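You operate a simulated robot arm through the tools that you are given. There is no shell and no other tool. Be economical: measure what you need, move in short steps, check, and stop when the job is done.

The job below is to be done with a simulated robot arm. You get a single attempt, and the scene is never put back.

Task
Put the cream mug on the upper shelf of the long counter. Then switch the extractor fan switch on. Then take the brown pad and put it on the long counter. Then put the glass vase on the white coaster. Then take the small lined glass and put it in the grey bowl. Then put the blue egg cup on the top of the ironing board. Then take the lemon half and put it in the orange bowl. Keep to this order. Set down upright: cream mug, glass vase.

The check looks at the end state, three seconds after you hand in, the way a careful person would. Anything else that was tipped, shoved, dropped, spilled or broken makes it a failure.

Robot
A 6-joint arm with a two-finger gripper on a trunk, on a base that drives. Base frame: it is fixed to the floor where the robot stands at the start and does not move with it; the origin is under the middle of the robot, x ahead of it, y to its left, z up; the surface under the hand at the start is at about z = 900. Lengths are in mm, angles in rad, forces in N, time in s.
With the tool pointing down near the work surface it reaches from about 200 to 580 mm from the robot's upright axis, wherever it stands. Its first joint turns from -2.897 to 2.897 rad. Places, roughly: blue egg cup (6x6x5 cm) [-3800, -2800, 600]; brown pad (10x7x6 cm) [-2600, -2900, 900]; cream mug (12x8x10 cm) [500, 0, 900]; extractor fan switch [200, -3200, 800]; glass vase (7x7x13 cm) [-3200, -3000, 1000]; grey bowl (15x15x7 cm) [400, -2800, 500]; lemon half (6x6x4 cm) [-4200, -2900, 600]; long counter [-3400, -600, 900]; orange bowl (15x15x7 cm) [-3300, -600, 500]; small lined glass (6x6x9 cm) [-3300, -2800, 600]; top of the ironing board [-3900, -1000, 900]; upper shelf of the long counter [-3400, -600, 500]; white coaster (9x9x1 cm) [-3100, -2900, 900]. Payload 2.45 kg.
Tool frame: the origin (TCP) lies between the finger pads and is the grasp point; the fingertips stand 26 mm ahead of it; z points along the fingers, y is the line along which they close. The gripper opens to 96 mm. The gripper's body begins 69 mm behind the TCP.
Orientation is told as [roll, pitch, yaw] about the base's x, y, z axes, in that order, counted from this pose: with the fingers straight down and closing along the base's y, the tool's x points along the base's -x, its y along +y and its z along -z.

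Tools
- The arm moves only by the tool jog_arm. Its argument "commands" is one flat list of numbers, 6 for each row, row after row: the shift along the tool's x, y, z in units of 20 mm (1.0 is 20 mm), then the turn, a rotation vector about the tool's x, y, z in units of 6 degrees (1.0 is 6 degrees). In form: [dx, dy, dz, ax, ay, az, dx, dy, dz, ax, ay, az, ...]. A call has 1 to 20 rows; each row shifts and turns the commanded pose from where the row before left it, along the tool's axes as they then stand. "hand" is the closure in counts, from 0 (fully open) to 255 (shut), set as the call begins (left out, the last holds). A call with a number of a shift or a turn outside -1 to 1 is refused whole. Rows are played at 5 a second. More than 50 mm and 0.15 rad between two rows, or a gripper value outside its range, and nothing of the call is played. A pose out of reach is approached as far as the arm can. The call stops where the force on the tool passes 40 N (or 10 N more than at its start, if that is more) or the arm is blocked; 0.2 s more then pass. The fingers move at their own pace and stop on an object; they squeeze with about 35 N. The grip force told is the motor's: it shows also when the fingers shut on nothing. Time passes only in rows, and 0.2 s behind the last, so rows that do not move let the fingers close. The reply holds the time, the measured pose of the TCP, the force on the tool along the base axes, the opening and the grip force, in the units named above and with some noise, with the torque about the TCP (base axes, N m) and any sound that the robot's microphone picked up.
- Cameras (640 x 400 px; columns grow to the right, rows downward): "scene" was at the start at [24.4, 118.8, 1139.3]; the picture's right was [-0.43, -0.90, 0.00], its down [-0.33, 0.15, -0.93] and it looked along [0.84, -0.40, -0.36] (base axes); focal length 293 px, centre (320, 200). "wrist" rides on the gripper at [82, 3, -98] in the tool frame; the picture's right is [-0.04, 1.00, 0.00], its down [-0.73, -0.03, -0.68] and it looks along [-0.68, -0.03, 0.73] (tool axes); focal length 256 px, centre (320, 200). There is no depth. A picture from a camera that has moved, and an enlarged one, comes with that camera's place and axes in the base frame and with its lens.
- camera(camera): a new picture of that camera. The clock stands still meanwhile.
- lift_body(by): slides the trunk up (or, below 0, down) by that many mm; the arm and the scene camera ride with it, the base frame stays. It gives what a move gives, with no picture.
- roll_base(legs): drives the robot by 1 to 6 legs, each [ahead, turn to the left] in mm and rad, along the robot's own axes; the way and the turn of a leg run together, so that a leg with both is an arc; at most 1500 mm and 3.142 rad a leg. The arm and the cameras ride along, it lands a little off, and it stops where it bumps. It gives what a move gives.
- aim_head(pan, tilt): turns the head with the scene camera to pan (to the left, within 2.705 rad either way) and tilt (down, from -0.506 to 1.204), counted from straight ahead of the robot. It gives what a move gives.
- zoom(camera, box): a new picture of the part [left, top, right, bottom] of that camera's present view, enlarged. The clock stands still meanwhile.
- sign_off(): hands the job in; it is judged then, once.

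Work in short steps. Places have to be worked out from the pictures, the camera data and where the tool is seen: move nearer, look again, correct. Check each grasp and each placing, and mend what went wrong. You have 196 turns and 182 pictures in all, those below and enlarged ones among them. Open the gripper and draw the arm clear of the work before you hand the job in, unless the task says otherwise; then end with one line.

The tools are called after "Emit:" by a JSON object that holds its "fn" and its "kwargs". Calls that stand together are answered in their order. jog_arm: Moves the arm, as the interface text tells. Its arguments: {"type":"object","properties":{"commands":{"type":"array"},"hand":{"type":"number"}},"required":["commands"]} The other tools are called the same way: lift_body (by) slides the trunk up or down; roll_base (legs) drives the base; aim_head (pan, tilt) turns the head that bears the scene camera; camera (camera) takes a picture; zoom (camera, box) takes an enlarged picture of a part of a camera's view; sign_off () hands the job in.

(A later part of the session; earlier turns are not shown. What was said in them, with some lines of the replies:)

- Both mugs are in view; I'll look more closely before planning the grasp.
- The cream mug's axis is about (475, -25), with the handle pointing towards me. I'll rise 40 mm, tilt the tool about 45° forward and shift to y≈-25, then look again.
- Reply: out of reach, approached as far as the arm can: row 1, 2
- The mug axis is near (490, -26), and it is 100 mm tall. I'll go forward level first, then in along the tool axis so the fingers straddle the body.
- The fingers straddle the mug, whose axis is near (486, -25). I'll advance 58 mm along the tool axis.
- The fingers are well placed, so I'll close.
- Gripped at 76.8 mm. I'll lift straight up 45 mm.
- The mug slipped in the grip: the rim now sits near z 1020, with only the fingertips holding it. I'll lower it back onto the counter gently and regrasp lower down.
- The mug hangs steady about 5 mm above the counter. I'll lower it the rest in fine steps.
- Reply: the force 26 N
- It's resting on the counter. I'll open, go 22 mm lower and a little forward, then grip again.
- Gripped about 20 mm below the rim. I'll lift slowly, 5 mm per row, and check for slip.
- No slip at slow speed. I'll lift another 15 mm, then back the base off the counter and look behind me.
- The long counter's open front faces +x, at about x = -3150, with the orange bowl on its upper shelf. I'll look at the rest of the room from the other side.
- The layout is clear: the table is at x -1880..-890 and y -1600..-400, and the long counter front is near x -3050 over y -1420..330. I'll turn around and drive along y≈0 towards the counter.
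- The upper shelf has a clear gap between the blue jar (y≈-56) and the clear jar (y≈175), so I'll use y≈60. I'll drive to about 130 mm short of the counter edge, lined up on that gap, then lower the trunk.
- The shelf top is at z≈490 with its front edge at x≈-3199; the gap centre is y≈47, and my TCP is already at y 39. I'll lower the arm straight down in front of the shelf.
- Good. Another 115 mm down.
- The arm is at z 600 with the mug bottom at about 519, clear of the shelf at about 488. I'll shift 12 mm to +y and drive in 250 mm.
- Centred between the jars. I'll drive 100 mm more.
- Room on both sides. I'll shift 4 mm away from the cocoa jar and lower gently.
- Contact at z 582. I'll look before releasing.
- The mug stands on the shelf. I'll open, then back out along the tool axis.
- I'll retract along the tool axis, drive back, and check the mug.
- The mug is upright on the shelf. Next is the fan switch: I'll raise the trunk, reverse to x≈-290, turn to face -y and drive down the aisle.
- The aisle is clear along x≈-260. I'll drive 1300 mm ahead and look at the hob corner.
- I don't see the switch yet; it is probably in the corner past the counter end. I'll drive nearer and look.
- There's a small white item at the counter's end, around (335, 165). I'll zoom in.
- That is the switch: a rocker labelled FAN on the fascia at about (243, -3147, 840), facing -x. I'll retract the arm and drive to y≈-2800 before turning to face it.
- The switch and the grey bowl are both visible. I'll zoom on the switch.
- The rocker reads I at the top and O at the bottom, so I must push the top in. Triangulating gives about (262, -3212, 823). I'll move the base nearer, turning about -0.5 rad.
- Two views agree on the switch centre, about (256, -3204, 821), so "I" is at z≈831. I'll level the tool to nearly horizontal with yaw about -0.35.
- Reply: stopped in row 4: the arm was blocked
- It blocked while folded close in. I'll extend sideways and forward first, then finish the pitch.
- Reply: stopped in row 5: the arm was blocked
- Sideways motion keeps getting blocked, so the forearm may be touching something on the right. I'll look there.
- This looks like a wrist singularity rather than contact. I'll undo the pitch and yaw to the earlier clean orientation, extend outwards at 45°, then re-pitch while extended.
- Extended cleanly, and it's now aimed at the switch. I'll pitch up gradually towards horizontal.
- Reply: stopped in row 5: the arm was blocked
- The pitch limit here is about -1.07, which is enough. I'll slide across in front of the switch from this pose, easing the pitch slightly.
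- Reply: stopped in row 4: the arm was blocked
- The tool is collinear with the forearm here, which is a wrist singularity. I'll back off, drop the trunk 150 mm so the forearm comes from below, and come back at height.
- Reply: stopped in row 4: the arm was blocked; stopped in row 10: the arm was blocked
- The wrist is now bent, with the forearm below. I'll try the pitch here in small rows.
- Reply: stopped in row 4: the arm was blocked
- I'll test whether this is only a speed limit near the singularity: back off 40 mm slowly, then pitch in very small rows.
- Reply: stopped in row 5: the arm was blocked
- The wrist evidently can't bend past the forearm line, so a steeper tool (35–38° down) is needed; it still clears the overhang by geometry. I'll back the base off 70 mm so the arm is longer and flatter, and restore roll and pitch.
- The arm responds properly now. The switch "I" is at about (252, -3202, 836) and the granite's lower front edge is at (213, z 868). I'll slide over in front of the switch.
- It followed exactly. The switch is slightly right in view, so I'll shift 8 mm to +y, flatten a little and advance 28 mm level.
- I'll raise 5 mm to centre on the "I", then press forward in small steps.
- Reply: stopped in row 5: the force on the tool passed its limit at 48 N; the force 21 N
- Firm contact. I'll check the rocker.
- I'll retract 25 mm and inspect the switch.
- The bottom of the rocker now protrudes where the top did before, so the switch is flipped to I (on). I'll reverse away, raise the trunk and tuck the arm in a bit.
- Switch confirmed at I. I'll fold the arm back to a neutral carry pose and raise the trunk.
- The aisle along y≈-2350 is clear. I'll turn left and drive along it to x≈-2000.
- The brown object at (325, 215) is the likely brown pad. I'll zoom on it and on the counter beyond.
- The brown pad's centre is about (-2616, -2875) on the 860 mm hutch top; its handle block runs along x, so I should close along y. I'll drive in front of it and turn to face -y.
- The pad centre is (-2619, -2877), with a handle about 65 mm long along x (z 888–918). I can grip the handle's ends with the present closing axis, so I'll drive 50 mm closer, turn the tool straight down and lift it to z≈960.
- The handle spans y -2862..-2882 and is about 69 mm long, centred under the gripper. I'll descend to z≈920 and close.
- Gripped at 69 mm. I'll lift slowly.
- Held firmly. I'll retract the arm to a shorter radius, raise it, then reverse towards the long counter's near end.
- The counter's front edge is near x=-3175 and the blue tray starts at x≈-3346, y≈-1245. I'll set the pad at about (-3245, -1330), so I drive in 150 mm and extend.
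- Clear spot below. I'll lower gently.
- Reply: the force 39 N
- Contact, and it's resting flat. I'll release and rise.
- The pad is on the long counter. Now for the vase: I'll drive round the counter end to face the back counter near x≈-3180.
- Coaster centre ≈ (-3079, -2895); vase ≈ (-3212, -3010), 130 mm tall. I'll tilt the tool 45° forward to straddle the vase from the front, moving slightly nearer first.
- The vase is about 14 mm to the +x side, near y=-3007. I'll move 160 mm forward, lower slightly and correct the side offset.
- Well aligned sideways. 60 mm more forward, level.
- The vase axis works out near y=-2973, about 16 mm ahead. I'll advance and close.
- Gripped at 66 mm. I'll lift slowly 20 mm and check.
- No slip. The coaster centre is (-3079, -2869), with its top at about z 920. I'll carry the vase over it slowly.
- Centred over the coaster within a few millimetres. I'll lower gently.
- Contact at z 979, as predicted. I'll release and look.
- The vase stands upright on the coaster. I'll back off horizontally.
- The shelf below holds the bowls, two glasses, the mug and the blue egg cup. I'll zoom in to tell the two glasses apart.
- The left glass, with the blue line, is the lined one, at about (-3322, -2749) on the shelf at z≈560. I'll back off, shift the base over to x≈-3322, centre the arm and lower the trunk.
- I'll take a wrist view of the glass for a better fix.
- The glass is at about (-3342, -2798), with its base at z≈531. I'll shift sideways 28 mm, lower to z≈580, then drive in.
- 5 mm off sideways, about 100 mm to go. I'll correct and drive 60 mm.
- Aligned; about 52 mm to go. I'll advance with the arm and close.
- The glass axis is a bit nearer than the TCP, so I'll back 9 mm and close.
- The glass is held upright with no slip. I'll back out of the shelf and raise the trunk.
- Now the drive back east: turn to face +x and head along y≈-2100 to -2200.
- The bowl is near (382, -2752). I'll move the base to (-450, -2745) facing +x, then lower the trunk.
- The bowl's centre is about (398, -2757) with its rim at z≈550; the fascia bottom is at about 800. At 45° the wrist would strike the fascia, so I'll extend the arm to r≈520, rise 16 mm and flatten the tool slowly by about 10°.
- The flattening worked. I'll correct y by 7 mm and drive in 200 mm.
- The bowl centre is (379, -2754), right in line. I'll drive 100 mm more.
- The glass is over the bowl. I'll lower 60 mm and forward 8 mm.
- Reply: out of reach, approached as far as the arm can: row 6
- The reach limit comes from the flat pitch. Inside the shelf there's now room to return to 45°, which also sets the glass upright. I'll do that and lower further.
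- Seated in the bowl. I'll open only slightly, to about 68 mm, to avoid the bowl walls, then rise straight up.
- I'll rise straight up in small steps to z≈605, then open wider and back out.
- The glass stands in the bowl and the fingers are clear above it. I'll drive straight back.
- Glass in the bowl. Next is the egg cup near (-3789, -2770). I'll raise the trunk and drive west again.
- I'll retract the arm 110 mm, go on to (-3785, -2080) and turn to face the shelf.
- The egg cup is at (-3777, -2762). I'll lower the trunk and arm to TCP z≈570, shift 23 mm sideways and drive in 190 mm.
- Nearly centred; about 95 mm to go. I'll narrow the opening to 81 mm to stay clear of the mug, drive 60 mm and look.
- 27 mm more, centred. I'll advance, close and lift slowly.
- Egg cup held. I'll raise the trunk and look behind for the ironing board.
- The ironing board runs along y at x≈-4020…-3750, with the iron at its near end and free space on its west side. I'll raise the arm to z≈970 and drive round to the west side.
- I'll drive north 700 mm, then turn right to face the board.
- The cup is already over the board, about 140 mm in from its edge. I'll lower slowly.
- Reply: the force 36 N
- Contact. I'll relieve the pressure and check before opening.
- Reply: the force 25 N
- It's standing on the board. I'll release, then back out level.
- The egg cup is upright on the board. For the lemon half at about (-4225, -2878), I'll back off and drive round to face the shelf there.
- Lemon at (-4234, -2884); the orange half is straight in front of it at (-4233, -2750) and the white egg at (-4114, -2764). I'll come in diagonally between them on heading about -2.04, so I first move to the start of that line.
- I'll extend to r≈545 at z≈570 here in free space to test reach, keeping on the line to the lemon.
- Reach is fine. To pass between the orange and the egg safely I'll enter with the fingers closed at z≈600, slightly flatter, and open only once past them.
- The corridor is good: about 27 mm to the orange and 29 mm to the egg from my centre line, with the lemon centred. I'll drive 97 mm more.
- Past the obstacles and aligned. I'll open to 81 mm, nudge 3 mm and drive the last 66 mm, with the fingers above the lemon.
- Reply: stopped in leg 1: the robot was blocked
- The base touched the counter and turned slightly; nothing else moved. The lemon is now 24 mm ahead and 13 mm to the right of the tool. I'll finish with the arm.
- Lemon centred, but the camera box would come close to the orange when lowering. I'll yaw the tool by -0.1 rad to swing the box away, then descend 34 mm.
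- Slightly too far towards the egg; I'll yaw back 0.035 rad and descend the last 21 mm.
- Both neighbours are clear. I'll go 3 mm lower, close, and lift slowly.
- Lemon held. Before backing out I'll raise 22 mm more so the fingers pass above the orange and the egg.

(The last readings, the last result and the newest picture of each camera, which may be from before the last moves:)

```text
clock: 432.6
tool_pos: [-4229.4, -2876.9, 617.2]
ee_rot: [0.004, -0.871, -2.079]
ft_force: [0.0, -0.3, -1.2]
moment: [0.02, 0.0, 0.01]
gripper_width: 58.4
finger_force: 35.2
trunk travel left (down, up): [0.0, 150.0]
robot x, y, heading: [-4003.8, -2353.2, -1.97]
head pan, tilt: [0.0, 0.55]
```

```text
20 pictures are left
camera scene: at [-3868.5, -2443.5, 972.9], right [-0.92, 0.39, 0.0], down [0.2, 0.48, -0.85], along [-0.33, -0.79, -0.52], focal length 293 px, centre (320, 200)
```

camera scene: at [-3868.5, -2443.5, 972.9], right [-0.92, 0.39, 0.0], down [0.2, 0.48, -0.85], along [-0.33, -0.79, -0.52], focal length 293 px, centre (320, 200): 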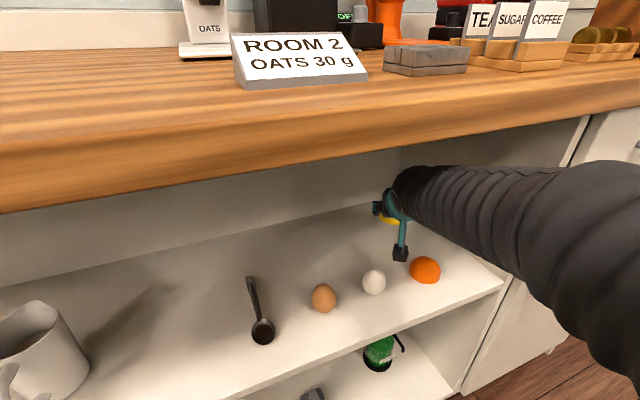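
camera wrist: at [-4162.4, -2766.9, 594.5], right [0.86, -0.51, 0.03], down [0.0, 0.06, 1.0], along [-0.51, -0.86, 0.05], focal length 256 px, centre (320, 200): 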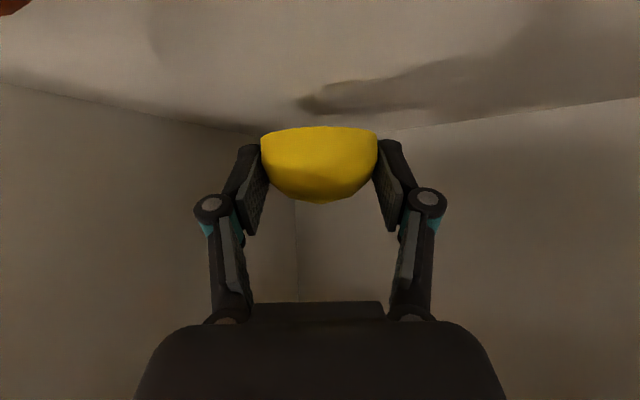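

Clear. I'll reverse straight out 320 mm.

Emit:
{"fn": "roll_base", "kwargs": {"legs": [[-320, 0]]}}

Emit:
{"fn": "camera", "kwargs": {"camera": "wrist"}}

Emit:
{"fn": "camera", "kwargs": {"camera": "scene"}}

```text
clock: 434.8
tool_pos: [-4104.8, -2583.6, 619.2]
ee_rot: [0.001, -0.871, -2.077]
ft_force: [0.9, 0.4, -0.5]
moment: [0.0, -0.02, -0.05]
gripper_width: 58.5
finger_force: 34.9
trunk travel left (down, up): [0.0, 150.0]
robot x, y, heading: [-3875.9, -2062.5, -1.971]
head pan, tilt: [0.0, 0.55]
```

```text
19 pictures are left
camera wrist: at [-4038.8, -2473.1, 618.0], right [0.86, -0.51, 0.03], down [0.0, 0.06, 1.0], along [-0.51, -0.86, 0.05], focal length 256 px, centre (320, 200)
```

wrist: 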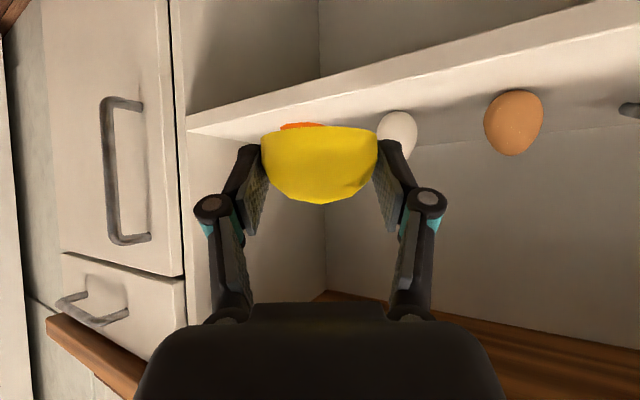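

```text
18 pictures are left
camera scene: at [-3744.6, -2149.8, 972.9], right [-0.92, 0.39, 0.0], down [0.2, 0.48, -0.85], along [-0.33, -0.79, -0.52], focal length 293 px, centre (320, 200)
```

scene: 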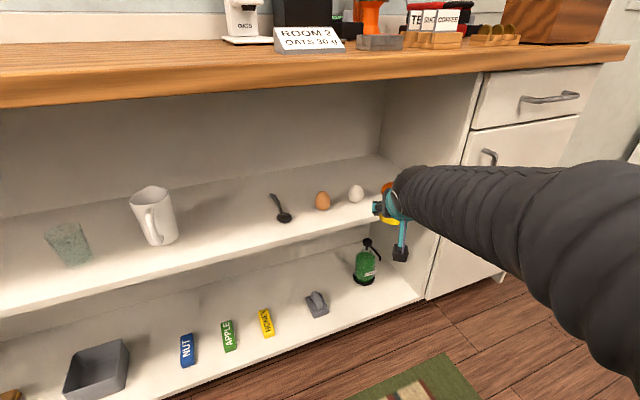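

All neighbours undisturbed. I'll tuck and realign the arm, then drive round to the orange bowl in front of the long counter.

Emit:
{"fn": "jog_arm", "kwargs": {"commands": [0.3, 0, -0.36, 0, 0, 0, 0.6, 0, -0.71, 0, 0, 0, 0.6, 0, -0.71, 0, 0, 0, 0.6, 0, -0.71, 0, 0, 0, 0.6, 0, -0.71, 0, 0, 0, 0.6, 0, -0.71, 0, 0, 0, 0.6, 0, -0.71, 0, 0, 0, 0.3, 0, -0.36, 0, 0, 0, 0, 0, 0, -0.39, 0, -0.33, 0, 0, 0, -0.39, 0, -0.33, 0, 0, 0, 0, 0.4, 0, 0, 0, 0, 0, 0.4, 0]}}

Emit:
{"fn": "roll_base", "kwargs": {"legs": [[0, 1.971], [1240, 0], [0, 1.57], [1480, 0], [0, 1.57]]}}

Emit:
{"fn": "aim_head", "kwargs": {"pan": 0.0, "tilt": 0.45}}

Emit:
{"fn": "camera", "kwargs": {"camera": "scene"}}

Emit:
{"fn": "camera", "kwargs": {"camera": "wrist"}}

```text
clock: 437.4
tool_pos: [-4040.1, -2469.2, 617.7]
ee_rot: [0.003, -0.786, -1.972]
ft_force: [-0.9, -0.6, -0.7]
moment: [-0.03, -0.02, -0.04]
gripper_width: 58.5
finger_force: 35.0
trunk travel left (down, up): [0.0, 150.0]
robot x, y, heading: [-3879.6, -2061.4, -1.97]
head pan, tilt: [0.0, 0.55]
```

```text
clock: 463.1
tool_pos: [-3121.2, -549.0, 616.8]
ee_rot: [0.002, -0.788, -3.123]
ft_force: [-0.3, 0.2, -0.7]
moment: [-0.07, -0.04, 0.01]
gripper_width: 58.2
finger_force: 34.9
trunk travel left (down, up): [0.0, 150.0]
robot x, y, heading: [-2686.4, -530.7, -3.12]
head pan, tilt: [0.0, 0.55]
```

```text
clock: 463.8
tool_pos: [-3121.6, -549.6, 617.6]
ee_rot: [0.001, -0.787, -3.126]
ft_force: [-0.2, 0.8, -1.5]
moment: [0.03, 0.03, 0.05]
gripper_width: 58.7
finger_force: 35.7
trunk travel left (down, up): [0.0, 150.0]
robot x, y, heading: [-2684.1, -532.7, -3.125]
head pan, tilt: [0.0, 0.45]
```

```text
17 pictures are left
camera scene: at [-2711.6, -688.7, 981.9], right [-0.02, 1.0, 0.0], down [0.44, 0.01, -0.9], along [-0.9, -0.02, -0.44], focal length 293 px, centre (320, 200)
```

scene: 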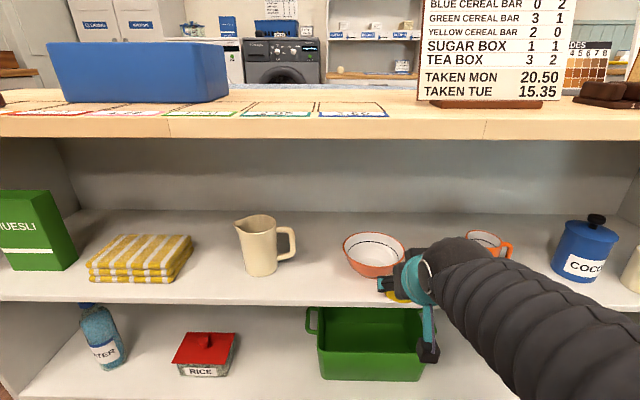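

```text
16 pictures are left
camera wrist: at [-2993.6, -549.4, 628.5], right [-0.01, -1.0, 0.03], down [-0.04, 0.03, 1.0], along [-1.0, 0.01, -0.04], focal length 256 px, centre (320, 200)
```

wrist: 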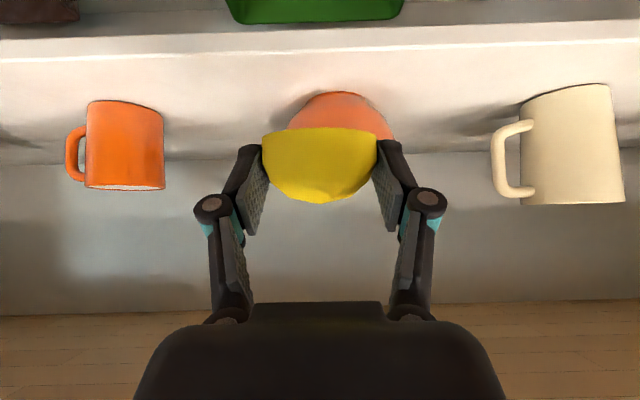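

The bowl is centred at about (-3299, -571) with its rim at z≈560; the lemon hangs well above that. I'll shift 19 mm sideways and drive in 172 mm.

Emit:
{"fn": "jog_arm", "kwargs": {"commands": [0, 0.48, 0, 0, 0, 0, 0, 0.47, 0, 0, 0, 0]}}

Emit:
{"fn": "roll_base", "kwargs": {"legs": [[140, 0]]}}

Emit:
{"fn": "camera", "kwargs": {"camera": "wrist"}}

Emit:
{"fn": "camera", "kwargs": {"camera": "scene"}}

```text
clock: 464.4
tool_pos: [-3121.1, -566.3, 618.4]
ee_rot: [0.002, -0.786, -3.125]
ft_force: [0.0, 0.3, -0.6]
moment: [-0.03, -0.01, 0.0]
gripper_width: 58.5
finger_force: 35.2
trunk travel left (down, up): [0.0, 150.0]
robot x, y, heading: [-2681.0, -529.6, -3.125]
head pan, tilt: [0.0, 0.45]
```

```text
clock: 465.7
tool_pos: [-3260.0, -570.9, 617.4]
ee_rot: [0.001, -0.786, -3.124]
ft_force: [0.8, 0.3, -0.2]
moment: [0.05, 0.01, 0.01]
gripper_width: 58.7
finger_force: 34.8
trunk travel left (down, up): [0.0, 150.0]
robot x, y, heading: [-2822.1, -531.6, -3.123]
head pan, tilt: [0.0, 0.45]
```

```text
15 pictures are left
camera wrist: at [-3133.4, -570.9, 628.3], right [-0.01, -1.0, 0.03], down [-0.04, 0.03, 1.0], along [-1.0, 0.01, -0.04], focal length 256 px, centre (320, 200)
```

wrist: 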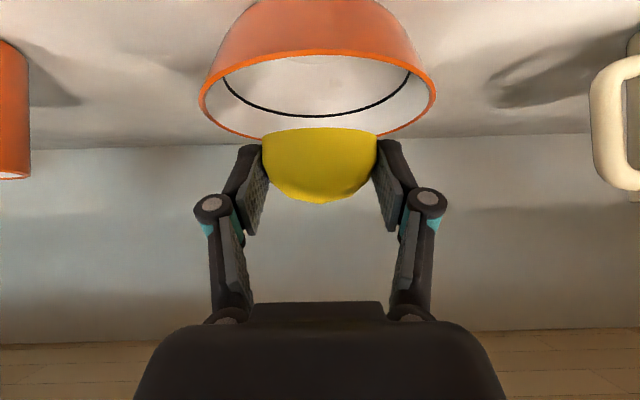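

```text
14 pictures are left
camera scene: at [-2851.8, -691.3, 982.0], right [-0.02, 1.0, 0.0], down [0.44, 0.01, -0.9], along [-0.9, -0.02, -0.44], focal length 293 px, centre (320, 200)
```

scene: 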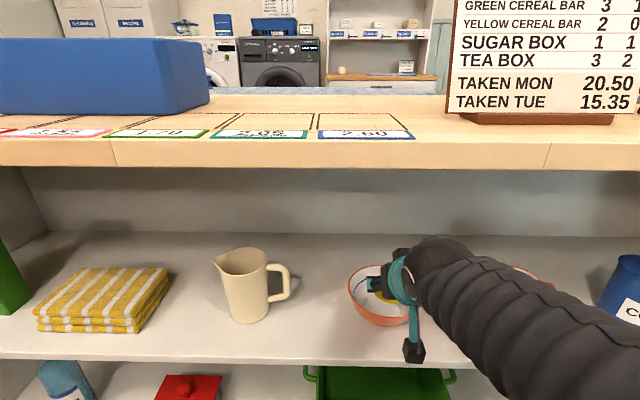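

Aligned; 35 mm more forward and then down into the bowl.

Emit:
{"fn": "jog_arm", "kwargs": {"commands": [-0.41, 0, 0.41, 0, 0, 0, -0.41, 0, 0.41, 0, 0, 0, -0.41, 0, 0.41, 0, 0, 0, 0.3, 0, 0.3, 0, 0, 0, 0.36, 0, 0.36, 0, 0, 0, 0.36, 0, 0.36, 0, 0, 0, 0.36, 0, 0.36, 0, 0, 0]}}

Emit:
{"fn": "camera", "kwargs": {"camera": "wrist"}}

```text
clock: 467.3
tool_pos: [-3295.6, -570.1, 577.8]
ee_rot: [-0.001, -0.787, -3.124]
ft_force: [0.7, -0.2, -1.4]
moment: [-0.01, 0.0, 0.01]
gripper_width: 58.6
finger_force: 35.1
trunk travel left (down, up): [0.0, 150.0]
robot x, y, heading: [-2822.4, -537.2, -3.121]
head pan, tilt: [0.0, 0.45]
```

```text
13 pictures are left
camera wrist: at [-3168.0, -571.9, 589.0], right [-0.01, -1.0, 0.03], down [-0.04, 0.03, 1.0], along [-1.0, 0.01, -0.04], focal length 256 px, centre (320, 200)
```

wrist: 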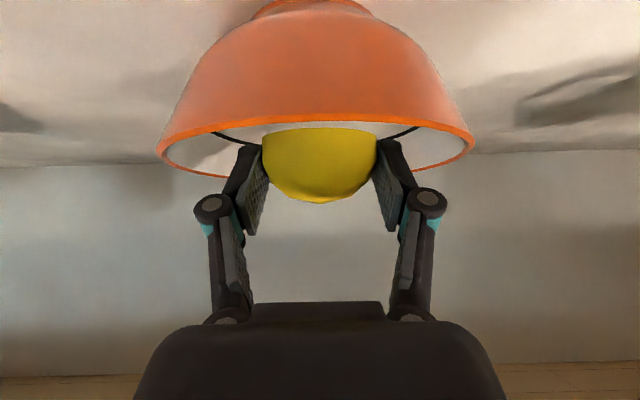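

Well centred. I'll lower 22 mm more, then release partially.

Emit:
{"fn": "jog_arm", "kwargs": {"commands": [0.25, 0, 0.25, 0, 0, 0, 0.25, 0, 0.25, 0, 0, 0, 0.25, 0, 0.25, 0, 0, 0]}}

Emit:
{"fn": "jog_arm", "kwargs": {"commands": [0, 0, 0, 0, 0, 0, 0, 0, 0, 0, 0, 0, 0, 0, 0, 0, 0, 0], "hand": 70}}

Emit:
{"fn": "camera", "kwargs": {"camera": "wrist"}}

```text
clock: 468.1
tool_pos: [-3296.0, -572.1, 558.0]
ee_rot: [0.003, -0.789, -3.125]
ft_force: [0.9, -0.7, -0.7]
moment: [0.02, -0.01, 0.01]
gripper_width: 58.5
finger_force: 35.3
trunk travel left (down, up): [0.0, 150.0]
robot x, y, heading: [-2828.5, -535.5, -3.121]
head pan, tilt: [0.0, 0.45]
```

```text
clock: 468.9
tool_pos: [-3296.2, -571.1, 558.3]
ee_rot: [0.003, -0.786, -3.125]
ft_force: [0.4, 0.1, 0.6]
moment: [0.03, 0.0, 0.0]
gripper_width: 69.4
finger_force: 0.1
trunk travel left (down, up): [0.0, 150.0]
robot x, y, heading: [-2823.5, -531.0, -3.119]
head pan, tilt: [0.0, 0.45]
```

```text
12 pictures are left
camera wrist: at [-3168.6, -571.7, 568.3], right [-0.01, -1.0, 0.03], down [-0.04, 0.03, 1.0], along [-1.0, 0.01, -0.04], focal length 256 px, centre (320, 200)
```

wrist: 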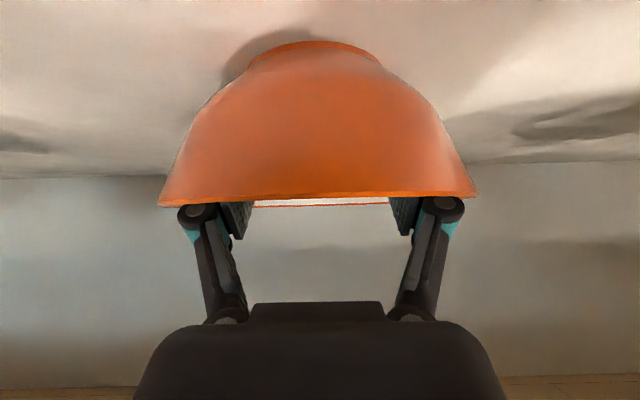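

The lemon has dropped into the bowl and the bowl is still level. I'll rise 60 mm and look inside.

Emit:
{"fn": "jog_arm", "kwargs": {"commands": [-0.2, 0, -0.2, 0, 0, 0, -0.36, 0, -0.36, 0, 0, 0, -0.36, 0, -0.36, 0, 0, 0, -0.36, 0, -0.36, 0, 0, 0, -0.36, 0, -0.36, 0, 0, 0, -0.36, 0, -0.36, 0, 0, 0, -0.2, 0, -0.2, 0, 0, 0]}}

Emit:
{"fn": "roll_base", "kwargs": {"legs": [[-400, 0]]}}

Emit:
{"fn": "camera", "kwargs": {"camera": "scene"}}

Emit:
{"fn": "zoom", "kwargs": {"camera": "scene", "box": [300, 190, 460, 290]}}

```text
clock: 470.5
tool_pos: [-3295.0, -570.6, 619.9]
ee_rot: [0.003, -0.788, -3.126]
ft_force: [0.9, 0.0, 0.4]
moment: [-0.01, 0.01, 0.0]
gripper_width: 69.4
finger_force: 0.0
trunk travel left (down, up): [0.0, 150.0]
robot x, y, heading: [-2821.6, -533.2, -3.125]
head pan, tilt: [0.0, 0.45]
```

```text
clock: 473.0
tool_pos: [-2898.6, -562.8, 619.9]
ee_rot: [0.002, -0.787, -3.123]
ft_force: [0.1, 0.0, -0.6]
moment: [-0.02, -0.01, 0.01]
gripper_width: 69.5
finger_force: 0.0
trunk travel left (down, up): [0.0, 150.0]
robot x, y, heading: [-2427.8, -527.3, -3.122]
head pan, tilt: [0.0, 0.45]
```

```text
11 pictures are left
camera scene: at [-2454.8, -683.9, 982.0], right [-0.02, 1.0, 0.0], down [0.44, 0.01, -0.9], along [-0.9, -0.02, -0.44], focal length 293 px, centre (320, 200)
```

scene: 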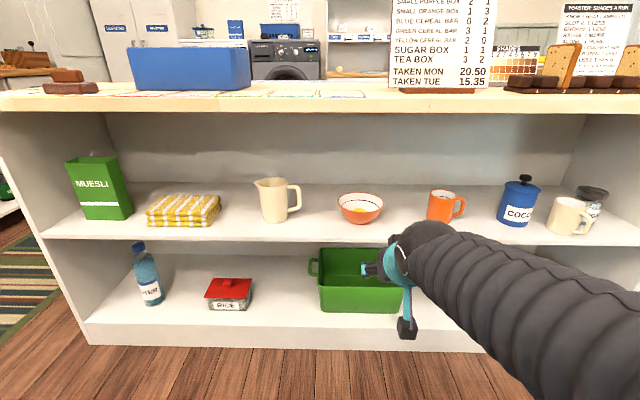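

```text
4.00 times, centred on (380, 240) of scene
camera zoom: at [-2454.8, -683.9, 982.0], right [-0.02, 1.0, 0.0], down [0.44, 0.01, -0.9], along [-0.9, -0.02, -0.44], focal length 1172 px, centre (80, 40)
```

zoom: 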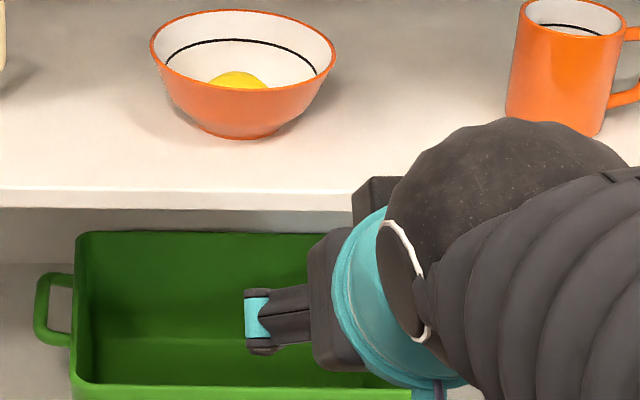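

The lemon is in the orange bowl, the cream mug is upright on the shelf and the pad is on the counter. I'll open the gripper fully; the arm is already clear.

Emit:
{"fn": "jog_arm", "kwargs": {"commands": [0, 0, 0, 0, 0, 0, 0, 0, 0, 0, 0, 0], "hand": 0}}

```text
clock: 473.6
tool_pos: [-2899.4, -563.6, 619.3]
ee_rot: [0.001, -0.788, -3.123]
ft_force: [-1.0, 0.2, 0.0]
moment: [0.0, 0.0, -0.03]
gripper_width: 96.0
finger_force: 0.1
trunk travel left (down, up): [0.0, 150.0]
robot x, y, heading: [-2427.9, -526.1, -3.127]
head pan, tilt: [0.0, 0.45]
```

Everything is in place and the arm is clear, so I'm handing in.

Emit:
{"fn": "sign_off", "kwargs": {}}

```text
The job is handed in.
```

All seven steps were done in the order given, and the cream mug and glass vase were set down upright; I've handed the job in.
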